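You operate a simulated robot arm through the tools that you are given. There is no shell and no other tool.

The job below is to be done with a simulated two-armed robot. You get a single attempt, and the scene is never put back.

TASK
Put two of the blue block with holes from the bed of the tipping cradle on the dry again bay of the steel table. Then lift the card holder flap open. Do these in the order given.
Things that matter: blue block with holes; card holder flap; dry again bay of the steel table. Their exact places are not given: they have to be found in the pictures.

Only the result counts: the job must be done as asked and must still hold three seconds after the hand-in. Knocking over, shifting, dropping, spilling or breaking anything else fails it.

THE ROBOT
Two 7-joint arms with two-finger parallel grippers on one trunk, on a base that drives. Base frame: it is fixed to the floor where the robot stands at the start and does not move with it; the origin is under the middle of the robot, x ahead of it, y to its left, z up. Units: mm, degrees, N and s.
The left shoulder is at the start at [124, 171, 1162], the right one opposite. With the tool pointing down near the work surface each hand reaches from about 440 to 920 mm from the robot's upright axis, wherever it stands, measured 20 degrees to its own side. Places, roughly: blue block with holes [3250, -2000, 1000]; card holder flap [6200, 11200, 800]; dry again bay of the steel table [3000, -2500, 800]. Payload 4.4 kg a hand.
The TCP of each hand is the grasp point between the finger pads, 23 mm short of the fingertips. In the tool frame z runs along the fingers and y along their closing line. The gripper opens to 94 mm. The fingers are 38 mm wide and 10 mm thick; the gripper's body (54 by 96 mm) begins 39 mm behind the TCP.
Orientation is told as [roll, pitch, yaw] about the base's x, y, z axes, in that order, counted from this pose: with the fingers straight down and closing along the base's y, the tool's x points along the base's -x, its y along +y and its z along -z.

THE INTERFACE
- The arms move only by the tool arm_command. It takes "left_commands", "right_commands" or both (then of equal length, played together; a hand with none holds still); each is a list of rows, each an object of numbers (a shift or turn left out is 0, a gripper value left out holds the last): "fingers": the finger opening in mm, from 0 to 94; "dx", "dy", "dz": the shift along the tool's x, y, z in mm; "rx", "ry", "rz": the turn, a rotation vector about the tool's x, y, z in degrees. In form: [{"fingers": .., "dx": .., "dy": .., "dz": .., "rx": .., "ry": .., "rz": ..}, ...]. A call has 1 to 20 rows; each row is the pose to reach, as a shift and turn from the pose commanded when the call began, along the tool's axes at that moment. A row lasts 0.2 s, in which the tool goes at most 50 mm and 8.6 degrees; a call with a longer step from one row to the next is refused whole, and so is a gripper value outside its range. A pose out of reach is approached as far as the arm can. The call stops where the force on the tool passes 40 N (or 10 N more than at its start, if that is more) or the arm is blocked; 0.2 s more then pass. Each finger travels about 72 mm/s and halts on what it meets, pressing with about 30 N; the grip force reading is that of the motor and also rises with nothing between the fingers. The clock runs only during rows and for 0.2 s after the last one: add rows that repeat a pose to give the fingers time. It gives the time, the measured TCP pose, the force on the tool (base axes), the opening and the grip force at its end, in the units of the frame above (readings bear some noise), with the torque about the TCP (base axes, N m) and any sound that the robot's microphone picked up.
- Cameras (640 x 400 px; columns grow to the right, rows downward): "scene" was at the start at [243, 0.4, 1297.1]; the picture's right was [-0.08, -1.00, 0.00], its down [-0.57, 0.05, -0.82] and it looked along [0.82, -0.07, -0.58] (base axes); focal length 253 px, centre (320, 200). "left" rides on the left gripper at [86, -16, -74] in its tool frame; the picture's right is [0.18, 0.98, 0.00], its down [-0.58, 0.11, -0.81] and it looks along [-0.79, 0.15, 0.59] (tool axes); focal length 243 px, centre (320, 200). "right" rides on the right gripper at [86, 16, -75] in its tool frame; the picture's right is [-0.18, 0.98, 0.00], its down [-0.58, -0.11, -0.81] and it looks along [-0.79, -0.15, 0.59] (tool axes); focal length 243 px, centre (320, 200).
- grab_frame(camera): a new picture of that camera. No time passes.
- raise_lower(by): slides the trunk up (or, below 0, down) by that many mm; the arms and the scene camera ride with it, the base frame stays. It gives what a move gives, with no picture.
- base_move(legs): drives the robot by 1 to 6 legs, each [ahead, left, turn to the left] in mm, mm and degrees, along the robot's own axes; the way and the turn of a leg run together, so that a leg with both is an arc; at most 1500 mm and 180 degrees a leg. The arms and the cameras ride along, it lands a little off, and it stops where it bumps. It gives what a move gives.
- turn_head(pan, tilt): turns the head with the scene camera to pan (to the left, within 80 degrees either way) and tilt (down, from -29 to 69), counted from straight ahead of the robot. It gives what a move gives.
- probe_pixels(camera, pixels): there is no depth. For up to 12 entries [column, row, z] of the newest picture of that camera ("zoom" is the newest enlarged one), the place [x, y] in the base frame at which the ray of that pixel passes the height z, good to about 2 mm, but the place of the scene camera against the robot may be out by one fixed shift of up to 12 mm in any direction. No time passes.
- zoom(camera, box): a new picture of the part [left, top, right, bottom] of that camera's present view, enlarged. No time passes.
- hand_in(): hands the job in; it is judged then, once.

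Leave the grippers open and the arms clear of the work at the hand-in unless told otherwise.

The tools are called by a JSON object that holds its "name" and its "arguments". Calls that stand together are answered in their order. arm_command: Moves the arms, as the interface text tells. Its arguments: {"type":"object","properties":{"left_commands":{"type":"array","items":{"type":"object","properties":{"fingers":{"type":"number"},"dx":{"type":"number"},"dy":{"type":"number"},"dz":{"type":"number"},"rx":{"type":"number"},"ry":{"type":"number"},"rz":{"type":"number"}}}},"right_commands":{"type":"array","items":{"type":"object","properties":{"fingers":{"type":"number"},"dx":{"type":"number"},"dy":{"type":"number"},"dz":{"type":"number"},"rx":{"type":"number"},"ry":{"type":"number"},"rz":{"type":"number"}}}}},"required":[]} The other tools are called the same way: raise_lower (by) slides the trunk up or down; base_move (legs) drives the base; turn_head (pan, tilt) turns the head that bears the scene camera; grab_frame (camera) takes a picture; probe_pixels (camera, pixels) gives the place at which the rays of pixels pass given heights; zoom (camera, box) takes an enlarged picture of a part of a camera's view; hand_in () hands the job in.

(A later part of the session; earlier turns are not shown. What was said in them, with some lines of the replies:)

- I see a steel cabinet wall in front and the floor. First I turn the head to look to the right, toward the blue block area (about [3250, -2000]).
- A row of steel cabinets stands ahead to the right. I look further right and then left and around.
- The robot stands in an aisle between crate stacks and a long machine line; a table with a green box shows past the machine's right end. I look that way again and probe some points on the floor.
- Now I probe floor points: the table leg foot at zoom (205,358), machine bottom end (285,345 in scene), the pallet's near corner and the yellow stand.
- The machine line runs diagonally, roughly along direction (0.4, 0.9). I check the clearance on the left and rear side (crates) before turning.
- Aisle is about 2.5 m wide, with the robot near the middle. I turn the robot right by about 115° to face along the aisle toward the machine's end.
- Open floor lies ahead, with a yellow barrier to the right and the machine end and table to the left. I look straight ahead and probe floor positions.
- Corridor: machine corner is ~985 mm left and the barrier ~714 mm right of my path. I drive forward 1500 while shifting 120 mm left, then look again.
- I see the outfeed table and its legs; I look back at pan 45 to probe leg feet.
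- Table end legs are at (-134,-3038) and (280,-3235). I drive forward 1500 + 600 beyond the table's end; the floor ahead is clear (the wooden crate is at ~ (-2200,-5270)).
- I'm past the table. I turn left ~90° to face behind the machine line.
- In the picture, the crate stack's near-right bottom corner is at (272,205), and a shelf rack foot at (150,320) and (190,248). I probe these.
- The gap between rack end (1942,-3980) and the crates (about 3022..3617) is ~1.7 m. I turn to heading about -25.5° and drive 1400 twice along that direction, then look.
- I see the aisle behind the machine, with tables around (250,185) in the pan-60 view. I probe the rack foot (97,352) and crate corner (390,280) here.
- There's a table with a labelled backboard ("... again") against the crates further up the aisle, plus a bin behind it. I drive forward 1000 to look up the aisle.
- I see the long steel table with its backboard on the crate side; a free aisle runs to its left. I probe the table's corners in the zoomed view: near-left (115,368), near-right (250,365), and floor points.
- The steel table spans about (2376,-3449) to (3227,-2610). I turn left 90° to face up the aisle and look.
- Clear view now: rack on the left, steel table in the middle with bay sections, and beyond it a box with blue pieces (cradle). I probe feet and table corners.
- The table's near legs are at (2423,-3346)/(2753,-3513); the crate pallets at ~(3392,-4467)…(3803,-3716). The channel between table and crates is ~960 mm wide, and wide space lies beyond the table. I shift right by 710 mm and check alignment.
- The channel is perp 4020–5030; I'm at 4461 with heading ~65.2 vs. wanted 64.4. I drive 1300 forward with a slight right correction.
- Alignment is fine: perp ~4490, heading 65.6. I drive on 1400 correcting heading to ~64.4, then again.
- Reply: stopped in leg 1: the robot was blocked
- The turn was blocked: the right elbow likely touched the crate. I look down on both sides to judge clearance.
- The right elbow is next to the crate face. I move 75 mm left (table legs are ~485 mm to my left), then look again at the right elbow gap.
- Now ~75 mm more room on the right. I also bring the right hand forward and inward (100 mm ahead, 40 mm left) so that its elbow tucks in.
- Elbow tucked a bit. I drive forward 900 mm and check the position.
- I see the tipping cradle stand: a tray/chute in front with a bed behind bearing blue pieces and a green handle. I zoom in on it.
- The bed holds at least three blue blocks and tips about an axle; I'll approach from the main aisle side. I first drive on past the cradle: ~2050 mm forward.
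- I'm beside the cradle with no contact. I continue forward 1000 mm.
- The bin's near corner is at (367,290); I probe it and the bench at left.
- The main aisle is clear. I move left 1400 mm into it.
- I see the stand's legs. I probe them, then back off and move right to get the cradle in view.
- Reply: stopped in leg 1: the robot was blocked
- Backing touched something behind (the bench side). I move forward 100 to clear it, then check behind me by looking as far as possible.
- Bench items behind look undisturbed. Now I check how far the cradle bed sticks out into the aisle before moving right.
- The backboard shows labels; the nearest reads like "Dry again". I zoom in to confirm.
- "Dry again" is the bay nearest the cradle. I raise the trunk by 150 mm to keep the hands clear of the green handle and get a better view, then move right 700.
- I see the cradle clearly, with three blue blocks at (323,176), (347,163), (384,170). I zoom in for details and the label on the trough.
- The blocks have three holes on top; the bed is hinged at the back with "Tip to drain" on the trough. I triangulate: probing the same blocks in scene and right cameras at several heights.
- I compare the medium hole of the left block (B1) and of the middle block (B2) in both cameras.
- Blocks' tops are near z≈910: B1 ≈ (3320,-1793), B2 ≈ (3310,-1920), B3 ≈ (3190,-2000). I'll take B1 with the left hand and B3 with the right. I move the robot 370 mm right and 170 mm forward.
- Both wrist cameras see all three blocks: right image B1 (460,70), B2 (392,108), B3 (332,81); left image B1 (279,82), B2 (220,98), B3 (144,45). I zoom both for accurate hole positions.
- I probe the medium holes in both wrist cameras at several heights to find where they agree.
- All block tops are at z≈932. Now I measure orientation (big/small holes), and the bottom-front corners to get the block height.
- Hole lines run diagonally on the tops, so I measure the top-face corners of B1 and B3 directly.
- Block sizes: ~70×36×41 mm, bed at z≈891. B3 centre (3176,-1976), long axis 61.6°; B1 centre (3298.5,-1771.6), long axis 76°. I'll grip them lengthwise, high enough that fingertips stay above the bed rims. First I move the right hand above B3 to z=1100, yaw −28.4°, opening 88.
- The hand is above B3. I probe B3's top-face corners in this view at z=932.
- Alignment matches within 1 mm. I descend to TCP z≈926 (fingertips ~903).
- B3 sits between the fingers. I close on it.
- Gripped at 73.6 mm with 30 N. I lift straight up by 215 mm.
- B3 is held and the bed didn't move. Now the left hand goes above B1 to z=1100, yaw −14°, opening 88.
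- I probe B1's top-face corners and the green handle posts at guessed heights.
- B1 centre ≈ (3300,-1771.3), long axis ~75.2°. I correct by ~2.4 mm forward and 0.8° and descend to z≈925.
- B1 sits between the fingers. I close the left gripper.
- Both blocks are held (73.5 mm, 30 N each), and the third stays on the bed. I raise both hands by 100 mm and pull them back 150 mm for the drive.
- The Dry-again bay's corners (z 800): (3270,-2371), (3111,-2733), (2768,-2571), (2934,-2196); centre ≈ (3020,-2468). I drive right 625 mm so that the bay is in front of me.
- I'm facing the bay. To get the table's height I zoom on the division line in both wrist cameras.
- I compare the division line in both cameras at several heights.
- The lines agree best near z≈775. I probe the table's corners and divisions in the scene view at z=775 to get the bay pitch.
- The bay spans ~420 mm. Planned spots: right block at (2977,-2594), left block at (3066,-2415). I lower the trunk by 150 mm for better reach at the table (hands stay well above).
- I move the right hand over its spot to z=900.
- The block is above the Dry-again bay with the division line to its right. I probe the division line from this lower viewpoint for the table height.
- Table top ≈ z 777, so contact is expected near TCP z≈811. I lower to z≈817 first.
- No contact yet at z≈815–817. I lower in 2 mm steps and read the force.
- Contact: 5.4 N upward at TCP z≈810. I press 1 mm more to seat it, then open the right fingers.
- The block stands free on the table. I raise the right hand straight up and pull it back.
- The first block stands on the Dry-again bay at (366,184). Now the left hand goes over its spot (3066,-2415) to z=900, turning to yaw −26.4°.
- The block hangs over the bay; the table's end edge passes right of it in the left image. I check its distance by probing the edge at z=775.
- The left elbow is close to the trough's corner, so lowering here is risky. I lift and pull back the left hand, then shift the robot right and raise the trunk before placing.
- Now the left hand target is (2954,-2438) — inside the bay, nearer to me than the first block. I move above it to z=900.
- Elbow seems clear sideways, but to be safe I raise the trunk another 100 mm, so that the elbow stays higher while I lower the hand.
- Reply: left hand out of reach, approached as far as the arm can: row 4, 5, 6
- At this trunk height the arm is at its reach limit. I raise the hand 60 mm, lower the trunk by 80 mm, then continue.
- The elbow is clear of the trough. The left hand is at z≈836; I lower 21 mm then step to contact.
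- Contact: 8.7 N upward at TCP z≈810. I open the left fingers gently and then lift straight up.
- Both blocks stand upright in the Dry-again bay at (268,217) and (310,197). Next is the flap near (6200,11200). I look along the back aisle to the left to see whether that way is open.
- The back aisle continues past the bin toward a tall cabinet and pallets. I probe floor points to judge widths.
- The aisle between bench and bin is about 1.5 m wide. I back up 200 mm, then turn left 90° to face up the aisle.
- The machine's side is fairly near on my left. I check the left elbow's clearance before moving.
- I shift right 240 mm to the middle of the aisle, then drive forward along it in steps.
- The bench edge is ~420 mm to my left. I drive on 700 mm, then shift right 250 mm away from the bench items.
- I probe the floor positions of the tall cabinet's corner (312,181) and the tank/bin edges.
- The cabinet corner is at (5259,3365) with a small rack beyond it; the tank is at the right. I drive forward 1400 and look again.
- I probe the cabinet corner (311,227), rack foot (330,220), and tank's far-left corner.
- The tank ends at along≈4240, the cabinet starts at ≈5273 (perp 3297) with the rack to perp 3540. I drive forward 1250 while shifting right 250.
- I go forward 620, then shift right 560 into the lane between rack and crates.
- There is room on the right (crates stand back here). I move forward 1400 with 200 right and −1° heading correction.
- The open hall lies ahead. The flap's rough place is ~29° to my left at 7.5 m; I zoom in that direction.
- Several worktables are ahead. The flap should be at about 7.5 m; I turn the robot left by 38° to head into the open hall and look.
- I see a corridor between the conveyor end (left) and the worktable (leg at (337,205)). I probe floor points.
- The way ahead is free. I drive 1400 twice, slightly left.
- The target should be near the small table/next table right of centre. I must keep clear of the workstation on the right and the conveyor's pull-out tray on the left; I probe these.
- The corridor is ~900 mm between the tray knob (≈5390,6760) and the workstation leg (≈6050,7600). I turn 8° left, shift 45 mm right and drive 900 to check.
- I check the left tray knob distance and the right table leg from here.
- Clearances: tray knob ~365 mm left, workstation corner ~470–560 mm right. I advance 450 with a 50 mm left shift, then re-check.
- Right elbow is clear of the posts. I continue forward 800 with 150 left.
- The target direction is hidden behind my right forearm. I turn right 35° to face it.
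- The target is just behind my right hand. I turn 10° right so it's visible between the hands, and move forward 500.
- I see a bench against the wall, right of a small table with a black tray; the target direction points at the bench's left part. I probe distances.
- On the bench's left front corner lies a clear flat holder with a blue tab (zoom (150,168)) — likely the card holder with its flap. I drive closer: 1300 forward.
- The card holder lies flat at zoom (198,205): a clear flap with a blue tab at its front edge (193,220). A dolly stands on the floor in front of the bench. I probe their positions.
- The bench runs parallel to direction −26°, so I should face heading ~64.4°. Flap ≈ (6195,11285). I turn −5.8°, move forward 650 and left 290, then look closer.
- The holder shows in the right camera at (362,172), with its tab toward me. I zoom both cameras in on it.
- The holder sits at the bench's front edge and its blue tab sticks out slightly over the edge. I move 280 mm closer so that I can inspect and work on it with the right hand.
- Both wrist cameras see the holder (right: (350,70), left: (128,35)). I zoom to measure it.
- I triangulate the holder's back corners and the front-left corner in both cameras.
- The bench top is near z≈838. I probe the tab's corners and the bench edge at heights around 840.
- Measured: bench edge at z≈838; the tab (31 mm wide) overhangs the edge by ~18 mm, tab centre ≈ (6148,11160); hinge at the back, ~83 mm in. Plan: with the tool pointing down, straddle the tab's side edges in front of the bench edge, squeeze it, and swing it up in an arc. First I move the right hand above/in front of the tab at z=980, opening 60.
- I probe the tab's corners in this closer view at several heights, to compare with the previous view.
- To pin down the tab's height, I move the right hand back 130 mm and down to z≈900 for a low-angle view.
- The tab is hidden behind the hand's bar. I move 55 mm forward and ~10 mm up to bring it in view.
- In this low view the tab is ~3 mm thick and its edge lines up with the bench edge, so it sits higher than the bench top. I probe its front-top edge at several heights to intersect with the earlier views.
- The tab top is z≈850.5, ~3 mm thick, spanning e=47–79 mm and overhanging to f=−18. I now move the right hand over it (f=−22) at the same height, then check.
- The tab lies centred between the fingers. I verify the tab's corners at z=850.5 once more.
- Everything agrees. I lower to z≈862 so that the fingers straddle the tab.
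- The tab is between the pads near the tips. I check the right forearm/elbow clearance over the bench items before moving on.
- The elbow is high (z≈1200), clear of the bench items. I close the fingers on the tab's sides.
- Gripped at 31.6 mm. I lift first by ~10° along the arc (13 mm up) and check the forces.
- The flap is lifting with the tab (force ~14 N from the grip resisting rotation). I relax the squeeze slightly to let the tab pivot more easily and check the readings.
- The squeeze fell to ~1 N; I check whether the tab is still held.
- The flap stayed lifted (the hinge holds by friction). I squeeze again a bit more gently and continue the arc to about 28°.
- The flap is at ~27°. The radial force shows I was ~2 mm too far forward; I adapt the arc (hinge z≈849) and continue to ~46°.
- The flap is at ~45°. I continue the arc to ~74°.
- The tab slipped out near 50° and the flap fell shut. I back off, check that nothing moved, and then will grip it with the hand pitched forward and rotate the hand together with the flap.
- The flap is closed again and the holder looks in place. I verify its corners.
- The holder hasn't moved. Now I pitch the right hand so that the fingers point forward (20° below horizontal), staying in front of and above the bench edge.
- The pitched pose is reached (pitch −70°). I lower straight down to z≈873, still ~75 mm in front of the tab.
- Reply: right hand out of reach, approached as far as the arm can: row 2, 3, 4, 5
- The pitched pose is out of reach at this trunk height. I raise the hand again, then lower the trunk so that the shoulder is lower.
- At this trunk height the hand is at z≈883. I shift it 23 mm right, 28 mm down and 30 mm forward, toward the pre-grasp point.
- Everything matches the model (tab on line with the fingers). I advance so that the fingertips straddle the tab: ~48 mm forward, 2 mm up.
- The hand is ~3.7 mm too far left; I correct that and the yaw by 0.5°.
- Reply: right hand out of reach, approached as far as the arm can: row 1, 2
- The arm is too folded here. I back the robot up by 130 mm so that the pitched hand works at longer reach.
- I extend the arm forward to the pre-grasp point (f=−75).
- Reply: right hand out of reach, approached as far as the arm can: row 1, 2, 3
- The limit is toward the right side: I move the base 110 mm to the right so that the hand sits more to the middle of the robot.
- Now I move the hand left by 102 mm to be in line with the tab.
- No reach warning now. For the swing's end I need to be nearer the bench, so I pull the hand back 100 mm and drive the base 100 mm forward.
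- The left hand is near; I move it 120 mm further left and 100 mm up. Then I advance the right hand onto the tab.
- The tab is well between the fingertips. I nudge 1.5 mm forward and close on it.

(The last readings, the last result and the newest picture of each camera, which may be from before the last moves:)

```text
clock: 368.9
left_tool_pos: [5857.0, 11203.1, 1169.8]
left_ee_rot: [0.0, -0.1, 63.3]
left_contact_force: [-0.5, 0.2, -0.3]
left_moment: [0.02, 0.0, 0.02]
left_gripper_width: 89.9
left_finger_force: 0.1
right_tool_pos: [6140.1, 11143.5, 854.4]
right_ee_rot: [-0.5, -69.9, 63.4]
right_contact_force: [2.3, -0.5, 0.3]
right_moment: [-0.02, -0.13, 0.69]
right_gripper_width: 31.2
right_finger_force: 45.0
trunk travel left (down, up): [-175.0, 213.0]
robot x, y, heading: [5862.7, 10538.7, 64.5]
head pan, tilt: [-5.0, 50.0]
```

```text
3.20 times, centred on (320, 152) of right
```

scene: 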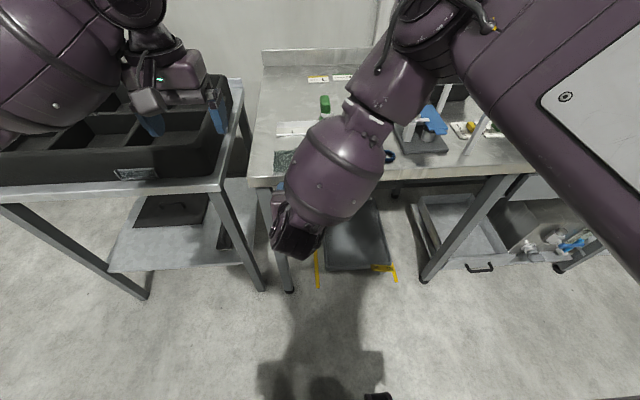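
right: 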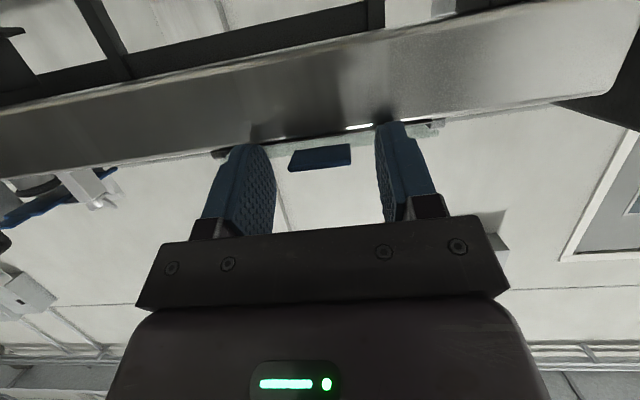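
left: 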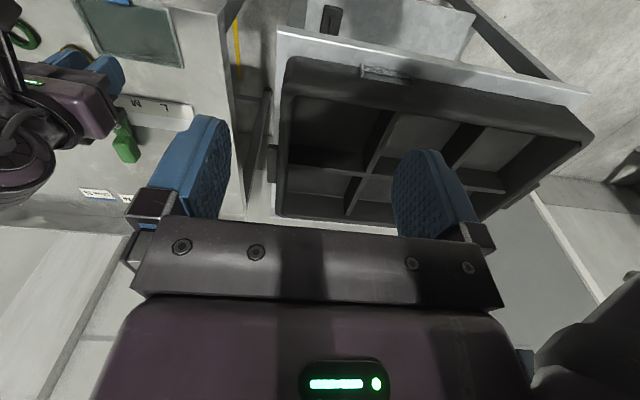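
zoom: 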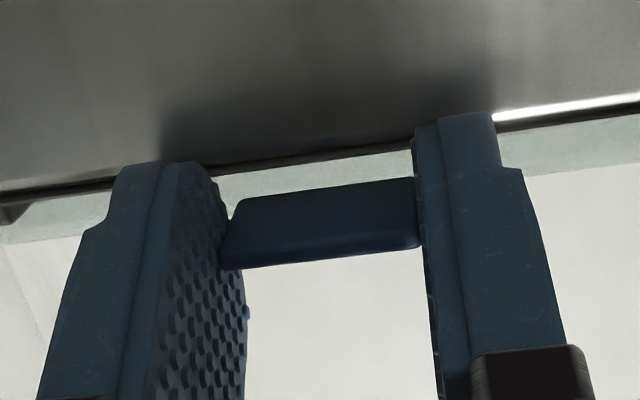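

Gripped at 31 mm. I now swing the tab up along the arc while rotating the hand with it; first to ~24°.

{"name": "arm_command", "arguments": {"right_commands": [{"dx": -7.0, "dz": -2.0, "ry": 3.2}, {"dx": -14.1, "dz": -3.45, "ry": 6.4}, {"dx": -21.4, "dz": -4.4, "ry": 9.6}, {"dx": -28.6, "dz": -4.9, "ry": 12.8}, {"dx": -36, "dz": -4.9, "ry": 16}, {"dx": -43.1, "dz": -4.45, "ry": 19.2}, {"dx": -43.1, "dz": -4.45, "ry": 19.2}]}}

{"name": "grab_frame", "arguments": {"camera": "right"}}

{"name": "zoom", "arguments": {"camera": "right", "box": [220, 90, 420, 215]}}

```text
clock: 370.5
left_tool_pos: [5856.0, 11205.2, 1168.7]
left_ee_rot: [0.1, -0.1, 63.4]
left_contact_force: [0.6, 0.0, -0.3]
left_moment: [-0.01, -0.01, 0.0]
left_gripper_width: 89.9
left_finger_force: 0.0
right_tool_pos: [6144.8, 11153.1, 894.9]
right_ee_rot: [-0.2, -50.6, 63.1]
right_contact_force: [-0.9, -7.4, -11.0]
right_moment: [-1.17, 0.68, 0.5]
right_gripper_width: 31.5
right_finger_force: 44.9
trunk travel left (down, up): [-175.0, 213.0]
robot x, y, heading: [5861.8, 10539.2, 64.3]
head pan, tilt: [-5.0, 50.0]
```

```text
taken
```

right: 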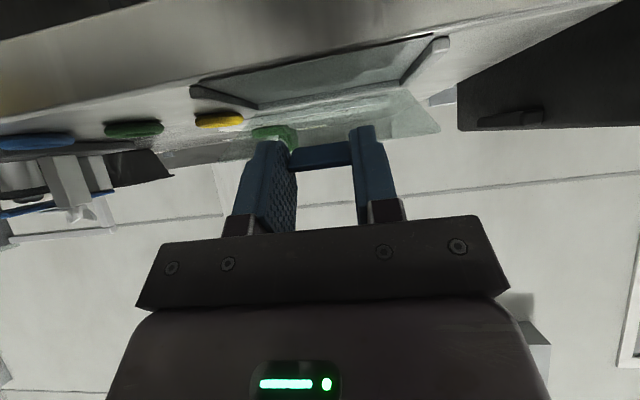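

```text
3.20 times, centred on (320, 152) of right
```

zoom: 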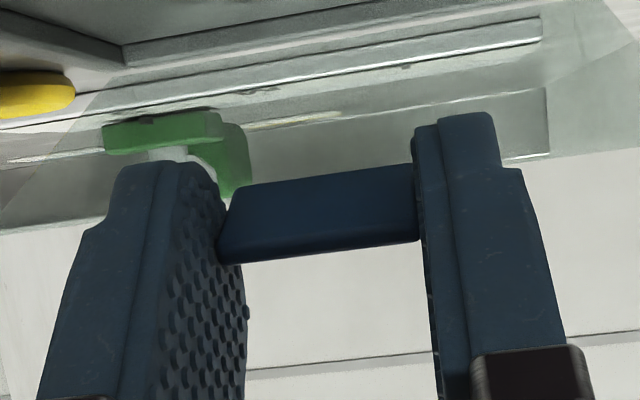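

The flap follows nicely (~24°), still held firmly. I continue to ~48°, then check.

{"name": "arm_command", "arguments": {"right_commands": [{"dx": -7.2, "dz": -1.4, "ry": 3.2}, {"dx": -14.4, "dz": -2.4, "ry": 6.4}, {"dx": -21.6, "dz": -2.8, "ry": 9.6}, {"dx": -28.9, "dz": -2.8, "ry": 12.8}, {"dx": -36.2, "dz": -2.2, "ry": 16}, {"dx": -43.4, "dz": -1.2, "ry": 19.2}, {"dx": -43.4, "dz": -1.2, "ry": 19.2}]}}

{"name": "grab_frame", "arguments": {"camera": "right"}}

{"name": "grab_frame", "arguments": {"camera": "scene"}}

```text
clock: 372.1
left_tool_pos: [5856.0, 11205.1, 1168.8]
left_ee_rot: [-0.1, -0.1, 63.4]
left_contact_force: [-0.3, -0.1, -0.9]
left_moment: [0.0, -0.01, -0.02]
left_gripper_width: 89.9
left_finger_force: 0.1
right_tool_pos: [6156.9, 11177.6, 930.3]
right_ee_rot: [-0.2, -31.5, 63.1]
right_contact_force: [-3.1, -5.2, -10.6]
right_moment: [-0.95, 0.77, 0.38]
right_gripper_width: 30.9
right_finger_force: 45.5
trunk travel left (down, up): [-175.0, 213.0]
robot x, y, heading: [5858.3, 10544.7, 65.0]
head pan, tilt: [-5.0, 50.0]
```

```text
taken
```

right: 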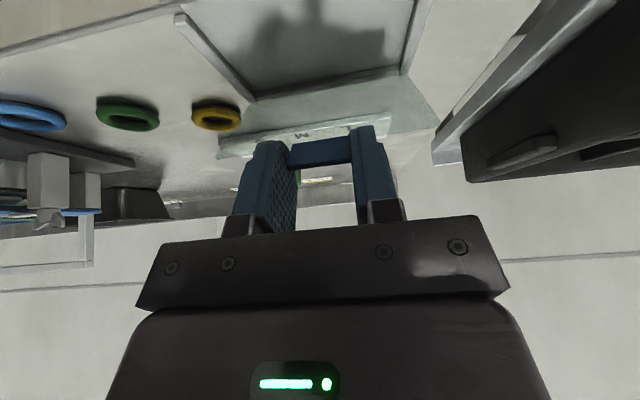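

```text
taken
```

scene: 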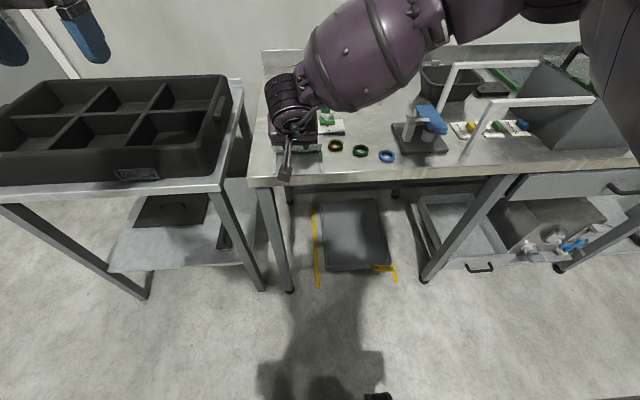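

At ~48°, held and stable. I continue to ~72°.

{"name": "arm_command", "arguments": {"right_commands": [{"dx": -7.2, "dz": -0.8, "ry": 3.2}, {"dx": -14.5, "dz": -1.3, "ry": 6.4}, {"dx": -21.8, "dz": -1.2, "ry": 9.6}, {"dx": -29.1, "dz": -0.6, "ry": 12.8}, {"dx": -36.3, "dz": 0.5, "ry": 16}, {"dx": -43.5, "dz": 2.1, "ry": 19.2}, {"dx": -43.5, "dz": 2.1, "ry": 19.2}]}}

{"name": "grab_frame", "arguments": {"camera": "right"}}

```text
clock: 373.7
left_tool_pos: [5855.1, 11204.3, 1169.1]
left_ee_rot: [0.0, 0.0, 63.4]
left_contact_force: [0.2, 0.3, 0.1]
left_moment: [0.01, 0.0, -0.04]
left_gripper_width: 90.1
left_finger_force: 0.1
right_tool_pos: [6172.6, 11211.1, 951.4]
right_ee_rot: [-0.1, -12.2, 63.0]
right_contact_force: [-4.5, -6.5, -9.9]
right_moment: [-0.82, 0.87, 0.15]
right_gripper_width: 31.5
right_finger_force: 45.4
trunk travel left (down, up): [-175.0, 213.0]
robot x, y, heading: [5861.9, 10539.1, 64.6]
head pan, tilt: [-5.0, 50.0]
```

```text
taken
```

right: 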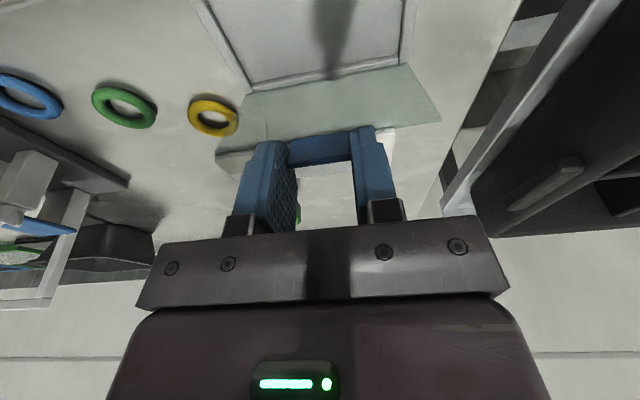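

At ~72°. I continue past the vertical to ~96°, watching for a stop.

{"name": "arm_command", "arguments": {"right_commands": [{"dx": -7.2, "dz": 0.2, "ry": 3.2}, {"dx": -14.4, "dz": 0.8, "ry": 6.4}, {"dx": -21.6, "dz": 1.9, "ry": 9.6}, {"dx": -28.7, "dz": 3.3, "ry": 12.8}, {"dx": -35.8, "dz": 5.1, "ry": 16}, {"dx": -42.8, "dz": 7.3, "ry": 19.2}, {"dx": -42.8, "dz": 7.3, "ry": 19.2}]}}

{"name": "grab_frame", "arguments": {"camera": "right"}}

{"name": "grab_frame", "arguments": {"camera": "scene"}}

```text
clock: 375.3
left_tool_pos: [5854.9, 11203.2, 1169.7]
left_ee_rot: [-0.2, -0.3, 63.5]
left_contact_force: [0.6, 0.6, 0.7]
left_moment: [0.01, 0.03, -0.01]
left_gripper_width: 89.7
left_finger_force: 0.1
right_tool_pos: [6191.6, 11249.6, 954.1]
right_ee_rot: [-0.1, 6.7, 62.9]
right_contact_force: [-9.4, -6.5, 3.2]
right_moment: [-0.94, 0.54, 0.01]
right_gripper_width: 31.4
right_finger_force: 45.6
trunk travel left (down, up): [-175.0, 213.0]
robot x, y, heading: [5858.5, 10541.1, 64.6]
head pan, tilt: [-5.0, 50.0]
```

```text
taken
```

right: 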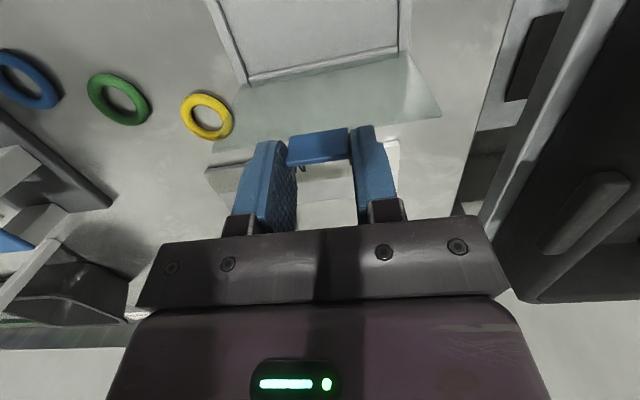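

```text
taken
```

scene: 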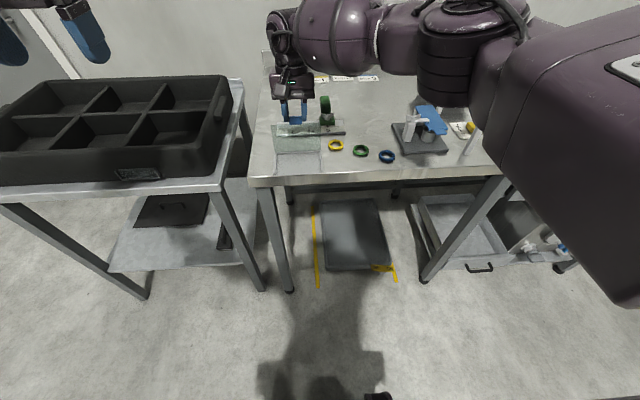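

The flap stands at ~96°, just past the vertical. I push on to ~104° and then ~112° to see where its stop is.

{"name": "arm_command", "arguments": {"right_commands": [{"dx": -7.3, "dz": 0.3, "ry": 3.2}, {"dx": -14.6, "dz": 1.05, "ry": 6.4}, {"dx": -14.6, "dz": 1.05, "ry": 6.4}]}}

{"name": "arm_command", "arguments": {"right_commands": [{"dx": -7.2, "dz": 0.6, "ry": 3.2}, {"dx": -14.2, "dz": 1.6, "ry": 6.4}, {"dx": -14.2, "dz": 1.6, "ry": 6.4}]}}

{"name": "grab_frame", "arguments": {"camera": "right"}}

{"name": "zoom", "arguments": {"camera": "scene", "box": [230, 60, 390, 160]}}

```text
clock: 376.1
left_tool_pos: [5853.6, 11205.8, 1168.9]
left_ee_rot: [0.0, -0.1, 63.4]
left_contact_force: [-0.1, -0.8, -1.3]
left_moment: [-0.02, 0.03, 0.01]
left_gripper_width: 90.0
left_finger_force: 0.0
right_tool_pos: [6196.8, 11258.6, 952.6]
right_ee_rot: [-0.1, 13.0, 63.1]
right_contact_force: [-10.7, 21.9, 5.9]
right_moment: [1.33, -0.28, -0.21]
right_gripper_width: 31.3
right_finger_force: 45.8
right hand out of reach, approached as far as the arm can: row 2, 3
trunk travel left (down, up): [-175.0, 213.0]
robot x, y, heading: [5859.0, 10541.2, 64.7]
head pan, tilt: [-5.0, 50.0]
```

```text
clock: 376.9
left_tool_pos: [5854.1, 11206.2, 1169.0]
left_ee_rot: [-0.2, -0.1, 63.3]
left_contact_force: [-0.2, -0.9, 0.0]
left_moment: [0.01, -0.02, 0.0]
left_gripper_width: 90.1
left_finger_force: 0.0
right_tool_pos: [6193.1, 11250.5, 952.4]
right_ee_rot: [-0.1, 16.3, 63.0]
right_contact_force: [-18.7, 23.3, 5.0]
right_moment: [1.41, -0.12, -0.19]
right_gripper_width: 31.6
right_finger_force: 44.7
right hand out of reach, approached as far as the arm can: row 1, 2, 3
trunk travel left (down, up): [-175.0, 213.0]
robot x, y, heading: [5860.4, 10537.1, 64.6]
head pan, tilt: [-5.0, 50.0]
```

```text
taken
```

right: 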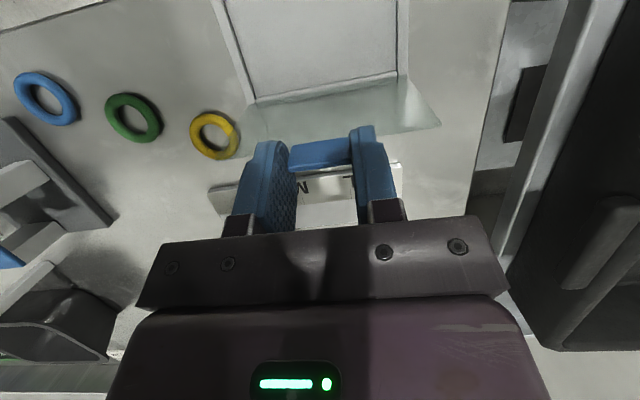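

```text
4.00 times, centred on (310, 110) of scene
```

zoom: 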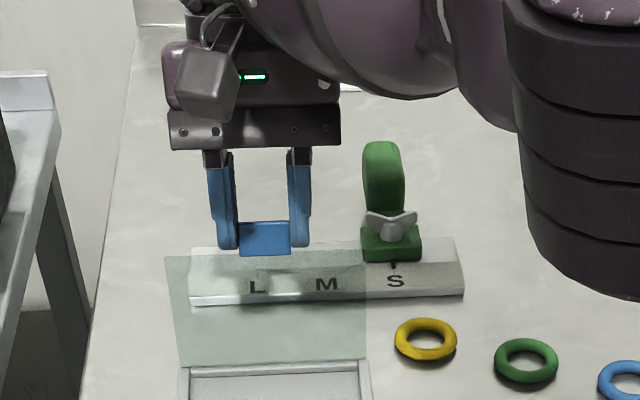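

The backward tilt is at the arm's limit, so I take the tilt back by ~12° while moving the tab on toward ~103°.

{"name": "arm_command", "arguments": {"right_commands": [{"dx": -1, "dz": 0, "ry": -4}, {"dx": -3, "dz": -1, "ry": -8}, {"dx": -5, "dz": -1.5, "ry": -12}, {"dx": -5, "dz": -1.5, "ry": -12}]}}

{"name": "grab_frame", "arguments": {"camera": "right"}}

```text
clock: 377.9
left_tool_pos: [5853.8, 11205.9, 1167.0]
left_ee_rot: [-0.1, 0.0, 63.3]
left_contact_force: [-0.1, 0.0, -1.0]
left_moment: [0.03, 0.0, 0.02]
left_gripper_width: 89.5
left_finger_force: 0.1
right_tool_pos: [6195.1, 11253.4, 951.5]
right_ee_rot: [-0.2, 4.5, 63.0]
right_contact_force: [-23.6, 8.3, -2.9]
right_moment: [-0.09, 0.45, -0.11]
right_gripper_width: 33.1
right_finger_force: 12.9
trunk travel left (down, up): [-175.0, 213.0]
robot x, y, heading: [5859.2, 10542.3, 64.6]
head pan, tilt: [-5.0, 50.0]
```

```text
taken
```

right: 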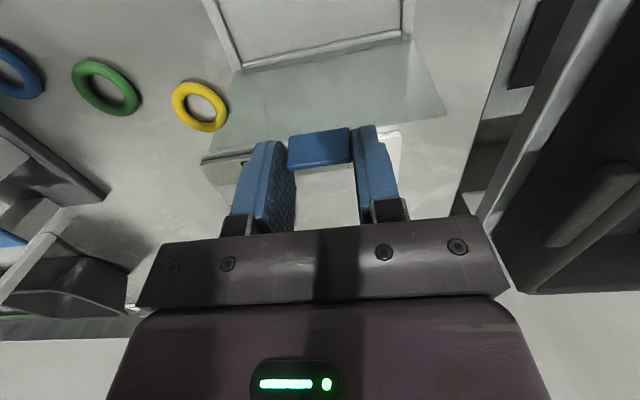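

There's a sideways load of ~25 N (commanded pose drifted right). I shift the command ~4 mm left to relieve it.

{"name": "arm_command", "arguments": {"right_commands": [{"dy": 2}, {"dy": 4}, {"dy": 4}]}}

```text
clock: 378.7
left_tool_pos: [5854.7, 11205.7, 1168.9]
left_ee_rot: [-0.1, -0.1, 63.4]
left_contact_force: [0.1, -0.6, -0.9]
left_moment: [0.03, -0.01, -0.03]
left_gripper_width: 90.0
left_finger_force: 0.0
right_tool_pos: [6195.7, 11255.1, 950.9]
right_ee_rot: [-0.3, 4.6, 62.9]
right_contact_force: [-13.3, -0.8, -5.4]
right_moment: [-0.49, 0.38, 0.01]
right_gripper_width: 31.4
right_finger_force: 45.0
trunk travel left (down, up): [-175.0, 213.0]
robot x, y, heading: [5861.8, 10537.1, 64.5]
head pan, tilt: [-5.0, 50.0]
```

The flap is at ~101°. I move on along the arc to ~115° with the hand kept nearly vertical.

{"name": "arm_command", "arguments": {"right_commands": [{"dy": 2, "dx": -5, "dz": 0.7}, {"dy": 2, "dx": -10, "dz": 1.7}, {"dy": 2, "dx": -15, "dz": 2.9}, {"dy": 2, "dx": -21, "dz": 4.6}, {"dy": 2, "dx": -21, "dz": 4.6}]}}

{"name": "grab_frame", "arguments": {"camera": "right"}}

{"name": "zoom", "arguments": {"camera": "scene", "box": [230, 60, 390, 160]}}

```text
clock: 379.9
left_tool_pos: [5856.8, 11201.1, 1172.5]
left_ee_rot: [0.0, -0.3, 63.4]
left_contact_force: [0.6, -0.8, -0.1]
left_moment: [0.01, -0.01, 0.03]
left_gripper_width: 90.2
left_finger_force: 0.0
right_tool_pos: [6203.9, 11273.2, 948.9]
right_ee_rot: [-0.2, 4.3, 62.9]
right_contact_force: [-3.3, -32.5, 3.9]
right_moment: [-0.48, 0.13, 0.12]
right_gripper_width: 32.1
right_finger_force: 45.0
trunk travel left (down, up): [-175.0, 213.0]
robot x, y, heading: [5859.7, 10541.8, 64.6]
head pan, tilt: [-5.0, 50.0]
```

```text
taken
```

right: 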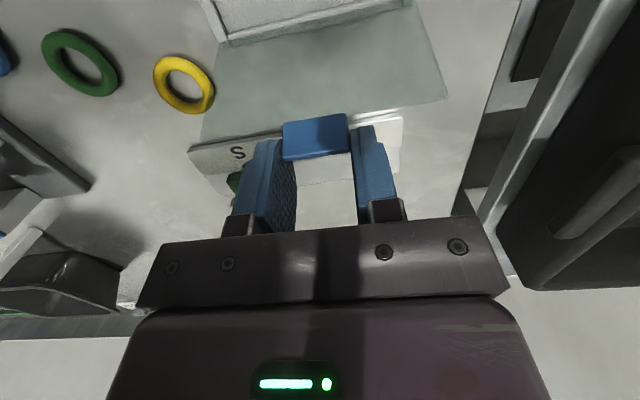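

```text
4.00 times, centred on (310, 110) of scene
```

zoom: 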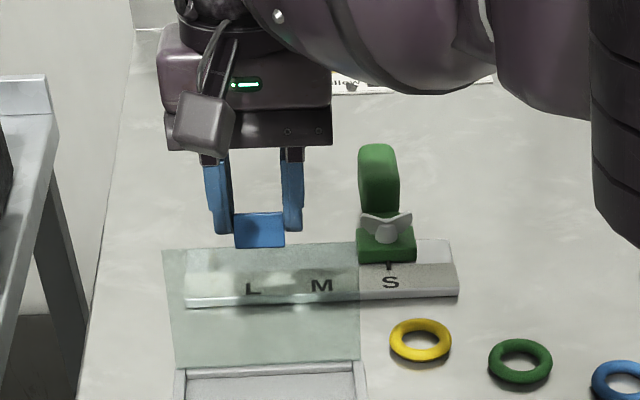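

The force rose to ~30 N: the flap has reached its back stop at ~110°. I ease back 4 mm, then open the fingers.

{"name": "arm_command", "arguments": {"right_commands": [{"dx": 3}, {"dx": 5.5, "dz": -0.5}, {"dx": 5.5, "dz": -0.5}]}}

{"name": "arm_command", "arguments": {"right_commands": [{"fingers": 36}, {"fingers": 44}, {"fingers": 56}, {"fingers": 60}, {"fingers": 60}]}}

{"name": "grab_frame", "arguments": {"camera": "right"}}

{"name": "zoom", "arguments": {"camera": "scene", "box": [230, 60, 390, 160]}}

```text
clock: 380.7
left_tool_pos: [5857.4, 11203.3, 1170.7]
left_ee_rot: [0.0, -0.2, 63.4]
left_contact_force: [0.5, -0.4, 0.5]
left_moment: [0.0, 0.0, -0.01]
left_gripper_width: 90.1
left_finger_force: 0.2
right_tool_pos: [6202.0, 11270.4, 949.7]
right_ee_rot: [0.0, 4.1, 62.9]
right_contact_force: [14.3, 3.6, 13.4]
right_moment: [0.93, -0.79, 0.21]
right_gripper_width: 31.7
right_finger_force: 45.3
trunk travel left (down, up): [-175.0, 213.0]
robot x, y, heading: [5861.6, 10542.1, 64.6]
head pan, tilt: [-5.0, 50.0]
```

```text
clock: 381.9
left_tool_pos: [5856.5, 11203.7, 1169.2]
left_ee_rot: [0.0, -0.1, 63.4]
left_contact_force: [-0.2, -0.7, 0.0]
left_moment: [0.0, -0.02, 0.01]
left_gripper_width: 90.1
left_finger_force: 0.0
right_tool_pos: [6198.6, 11268.8, 947.4]
right_ee_rot: [-0.1, 4.5, 63.0]
right_contact_force: [-1.6, -0.9, 3.4]
right_moment: [-0.03, 0.23, 0.07]
right_gripper_width: 60.7
right_finger_force: 0.1
trunk travel left (down, up): [-175.0, 213.0]
robot x, y, heading: [5862.0, 10539.5, 64.6]
head pan, tilt: [-5.0, 50.0]
```

```text
taken
```

right: 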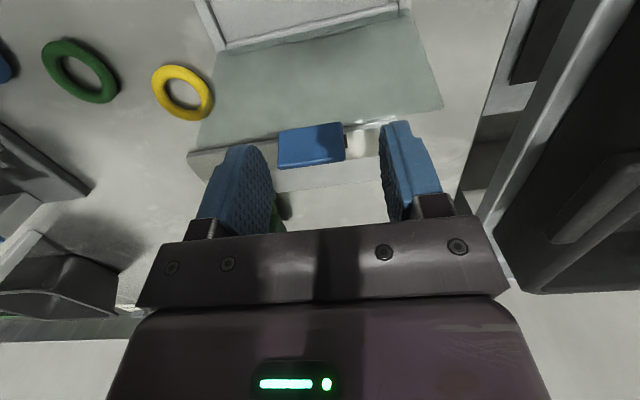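

```text
4.00 times, centred on (310, 110) of scene
```

zoom: 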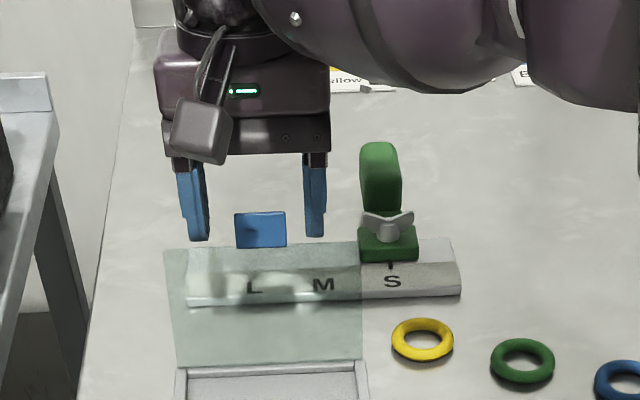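

The flap stays open by itself with the fingers free. I raise the hand straight up, clear of the tab, and watch the flap.

{"name": "arm_command", "arguments": {"right_commands": [{"dz": -5}, {"dz": -15}, {"dz": -30}, {"dz": -60}, {"dz": -100}, {"dz": -130}]}}

{"name": "grab_frame", "arguments": {"camera": "right"}}

{"name": "zoom", "arguments": {"camera": "scene", "box": [230, 60, 390, 160]}}

```text
clock: 383.3
left_tool_pos: [5856.2, 11203.8, 1169.3]
left_ee_rot: [0.0, -0.2, 63.3]
left_contact_force: [0.2, -0.7, 0.1]
left_moment: [0.02, -0.01, -0.04]
left_gripper_width: 90.0
left_finger_force: 0.1
right_tool_pos: [6204.3, 11277.9, 1078.0]
right_ee_rot: [-0.2, 4.4, 63.0]
right_contact_force: [0.3, -0.1, 0.4]
right_moment: [-0.01, 0.02, 0.0]
right_gripper_width: 60.0
right_finger_force: 0.0
trunk travel left (down, up): [-175.0, 213.0]
robot x, y, heading: [5860.5, 10540.8, 64.5]
head pan, tilt: [-5.0, 50.0]
```

```text
taken
```

right: 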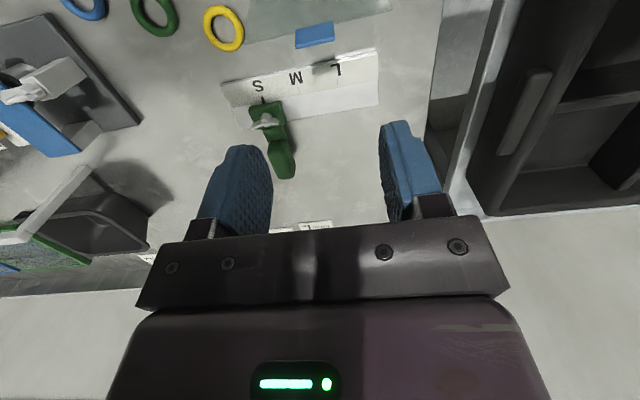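

```text
4.00 times, centred on (310, 110) of scene
```

zoom: 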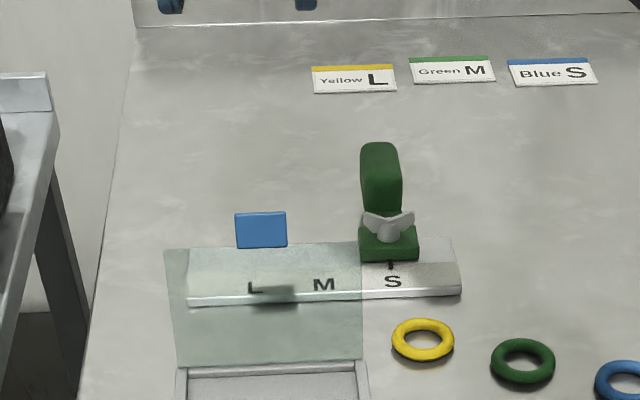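

The flap stands open on its own. I raise the right hand further, pull it back toward me, and open the gripper fully.

{"name": "arm_command", "arguments": {"right_commands": [{"dz": -40}, {"dz": -70, "dx": 20, "fingers": 75}, {"dz": -80, "dx": 60, "fingers": 90}, {"dz": -80, "dx": 105}, {"dz": -80, "dx": 150}, {"dz": -80, "dx": 195}, {"dz": -80, "dx": 240}, {"dz": -80, "dx": 240}]}}

{"name": "base_move", "arguments": {"legs": [[-350, 0, 0]]}}

{"name": "turn_head", "arguments": {"pan": 5, "tilt": 35}}

{"name": "grab_frame", "arguments": {"camera": "scene"}}

{"name": "zoom", "arguments": {"camera": "scene", "box": [240, 110, 400, 210]}}

```text
clock: 385.1
left_tool_pos: [5855.2, 11205.8, 1168.0]
left_ee_rot: [-0.2, -0.2, 63.4]
left_contact_force: [-0.4, 0.0, -0.2]
left_moment: [0.02, -0.03, 0.02]
left_gripper_width: 90.0
left_finger_force: 0.0
right_tool_pos: [6098.6, 11073.0, 1174.1]
right_ee_rot: [-0.1, 4.5, 62.8]
right_contact_force: [0.0, 0.0, -1.7]
right_moment: [-0.01, 0.0, -0.01]
right_gripper_width: 90.1
right_finger_force: 0.1
right hand out of reach, approached as far as the arm can: row 1
trunk travel left (down, up): [-175.0, 213.0]
robot x, y, heading: [5859.9, 10540.7, 64.2]
head pan, tilt: [-5.0, 50.0]
```

```text
clock: 387.4
left_tool_pos: [5706.1, 10888.7, 1168.5]
left_ee_rot: [0.0, -0.1, 63.4]
left_contact_force: [-0.5, 0.4, -1.4]
left_moment: [0.0, 0.0, 0.0]
left_gripper_width: 89.9
left_finger_force: 0.1
right_tool_pos: [5947.4, 10756.5, 1175.3]
right_ee_rot: [-0.1, 4.4, 62.9]
right_contact_force: [-1.0, 0.0, 0.2]
right_moment: [0.0, -0.03, 0.02]
right_gripper_width: 90.0
right_finger_force: 0.0
trunk travel left (down, up): [-175.0, 213.0]
robot x, y, heading: [5709.7, 10225.0, 64.5]
head pan, tilt: [-5.0, 50.0]
```

```text
clock: 388.1
left_tool_pos: [5705.8, 10889.1, 1169.0]
left_ee_rot: [0.0, -0.1, 63.4]
left_contact_force: [-0.1, 0.6, -0.5]
left_moment: [0.01, 0.01, 0.0]
left_gripper_width: 90.1
left_finger_force: 0.1
right_tool_pos: [5947.1, 10757.4, 1172.9]
right_ee_rot: [-0.2, 4.5, 62.9]
right_contact_force: [-0.2, 0.9, 0.8]
right_moment: [0.05, 0.0, 0.0]
right_gripper_width: 90.1
right_finger_force: 0.0
trunk travel left (down, up): [-175.0, 213.0]
robot x, y, heading: [5711.1, 10226.9, 64.3]
head pan, tilt: [5.0, 35.0]
```

```text
taken
```

scene: 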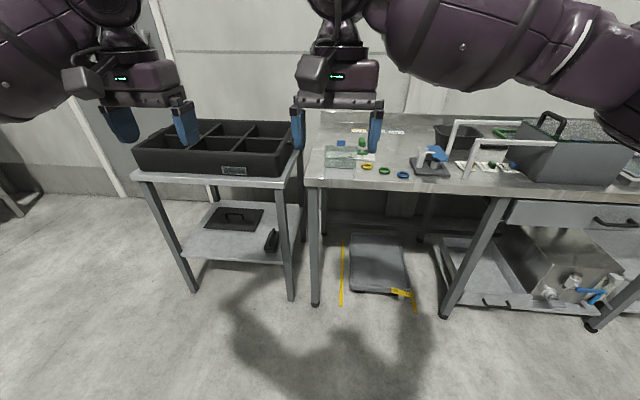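

```text
4.00 times, centred on (320, 160) of scene
```

zoom: 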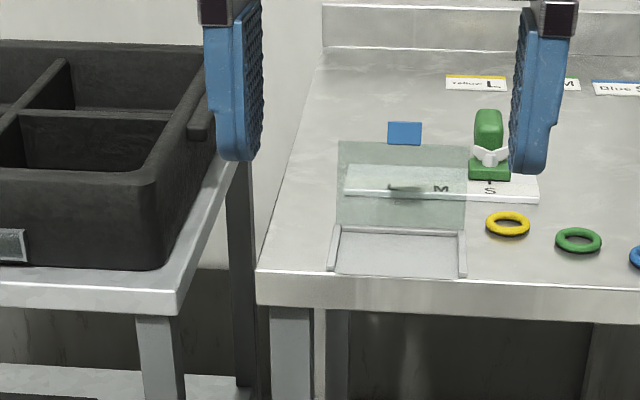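

The flap stands open (tab at (405,132) in the zoom, above the holder's frame), the items around it are in place, the arms are clear and the grippers open. Both blocks were left upright in the Dry-again bay. I hand the job in.

{"name": "hand_in", "arguments": {}}

```text
The job is handed in.
```

I finished both parts in the order you gave and handed the job in. I don't have the judging result.

- **Blocks:** Two of the three blue blocks stand upright in the "Dry again" bay of the steel table. The third is still on the cradle bed, which did not tip. I checked this just after placing them, but could not see them again before the hand-in.
- **Flap:** The card holder flap is open, leaning against its back stop about 20 degrees past vertical. It stayed there with nothing touching it for the last few seconds before the hand-in, and the items around it had not moved. My first try slipped at about 50 degrees and the flap fell shut; the holder did not shift.

**Bumps while driving:** The robot touched something twice and stopped each time. Its right elbow met a crate stack beside the steel table, and its back met the bench across from the cradle. The bench items I could see looked undisturbed afterwards. I saw no shift in the crates, but I can't rule out a small one.

At the hand-in the grippers were open and the arms were clear of the work.
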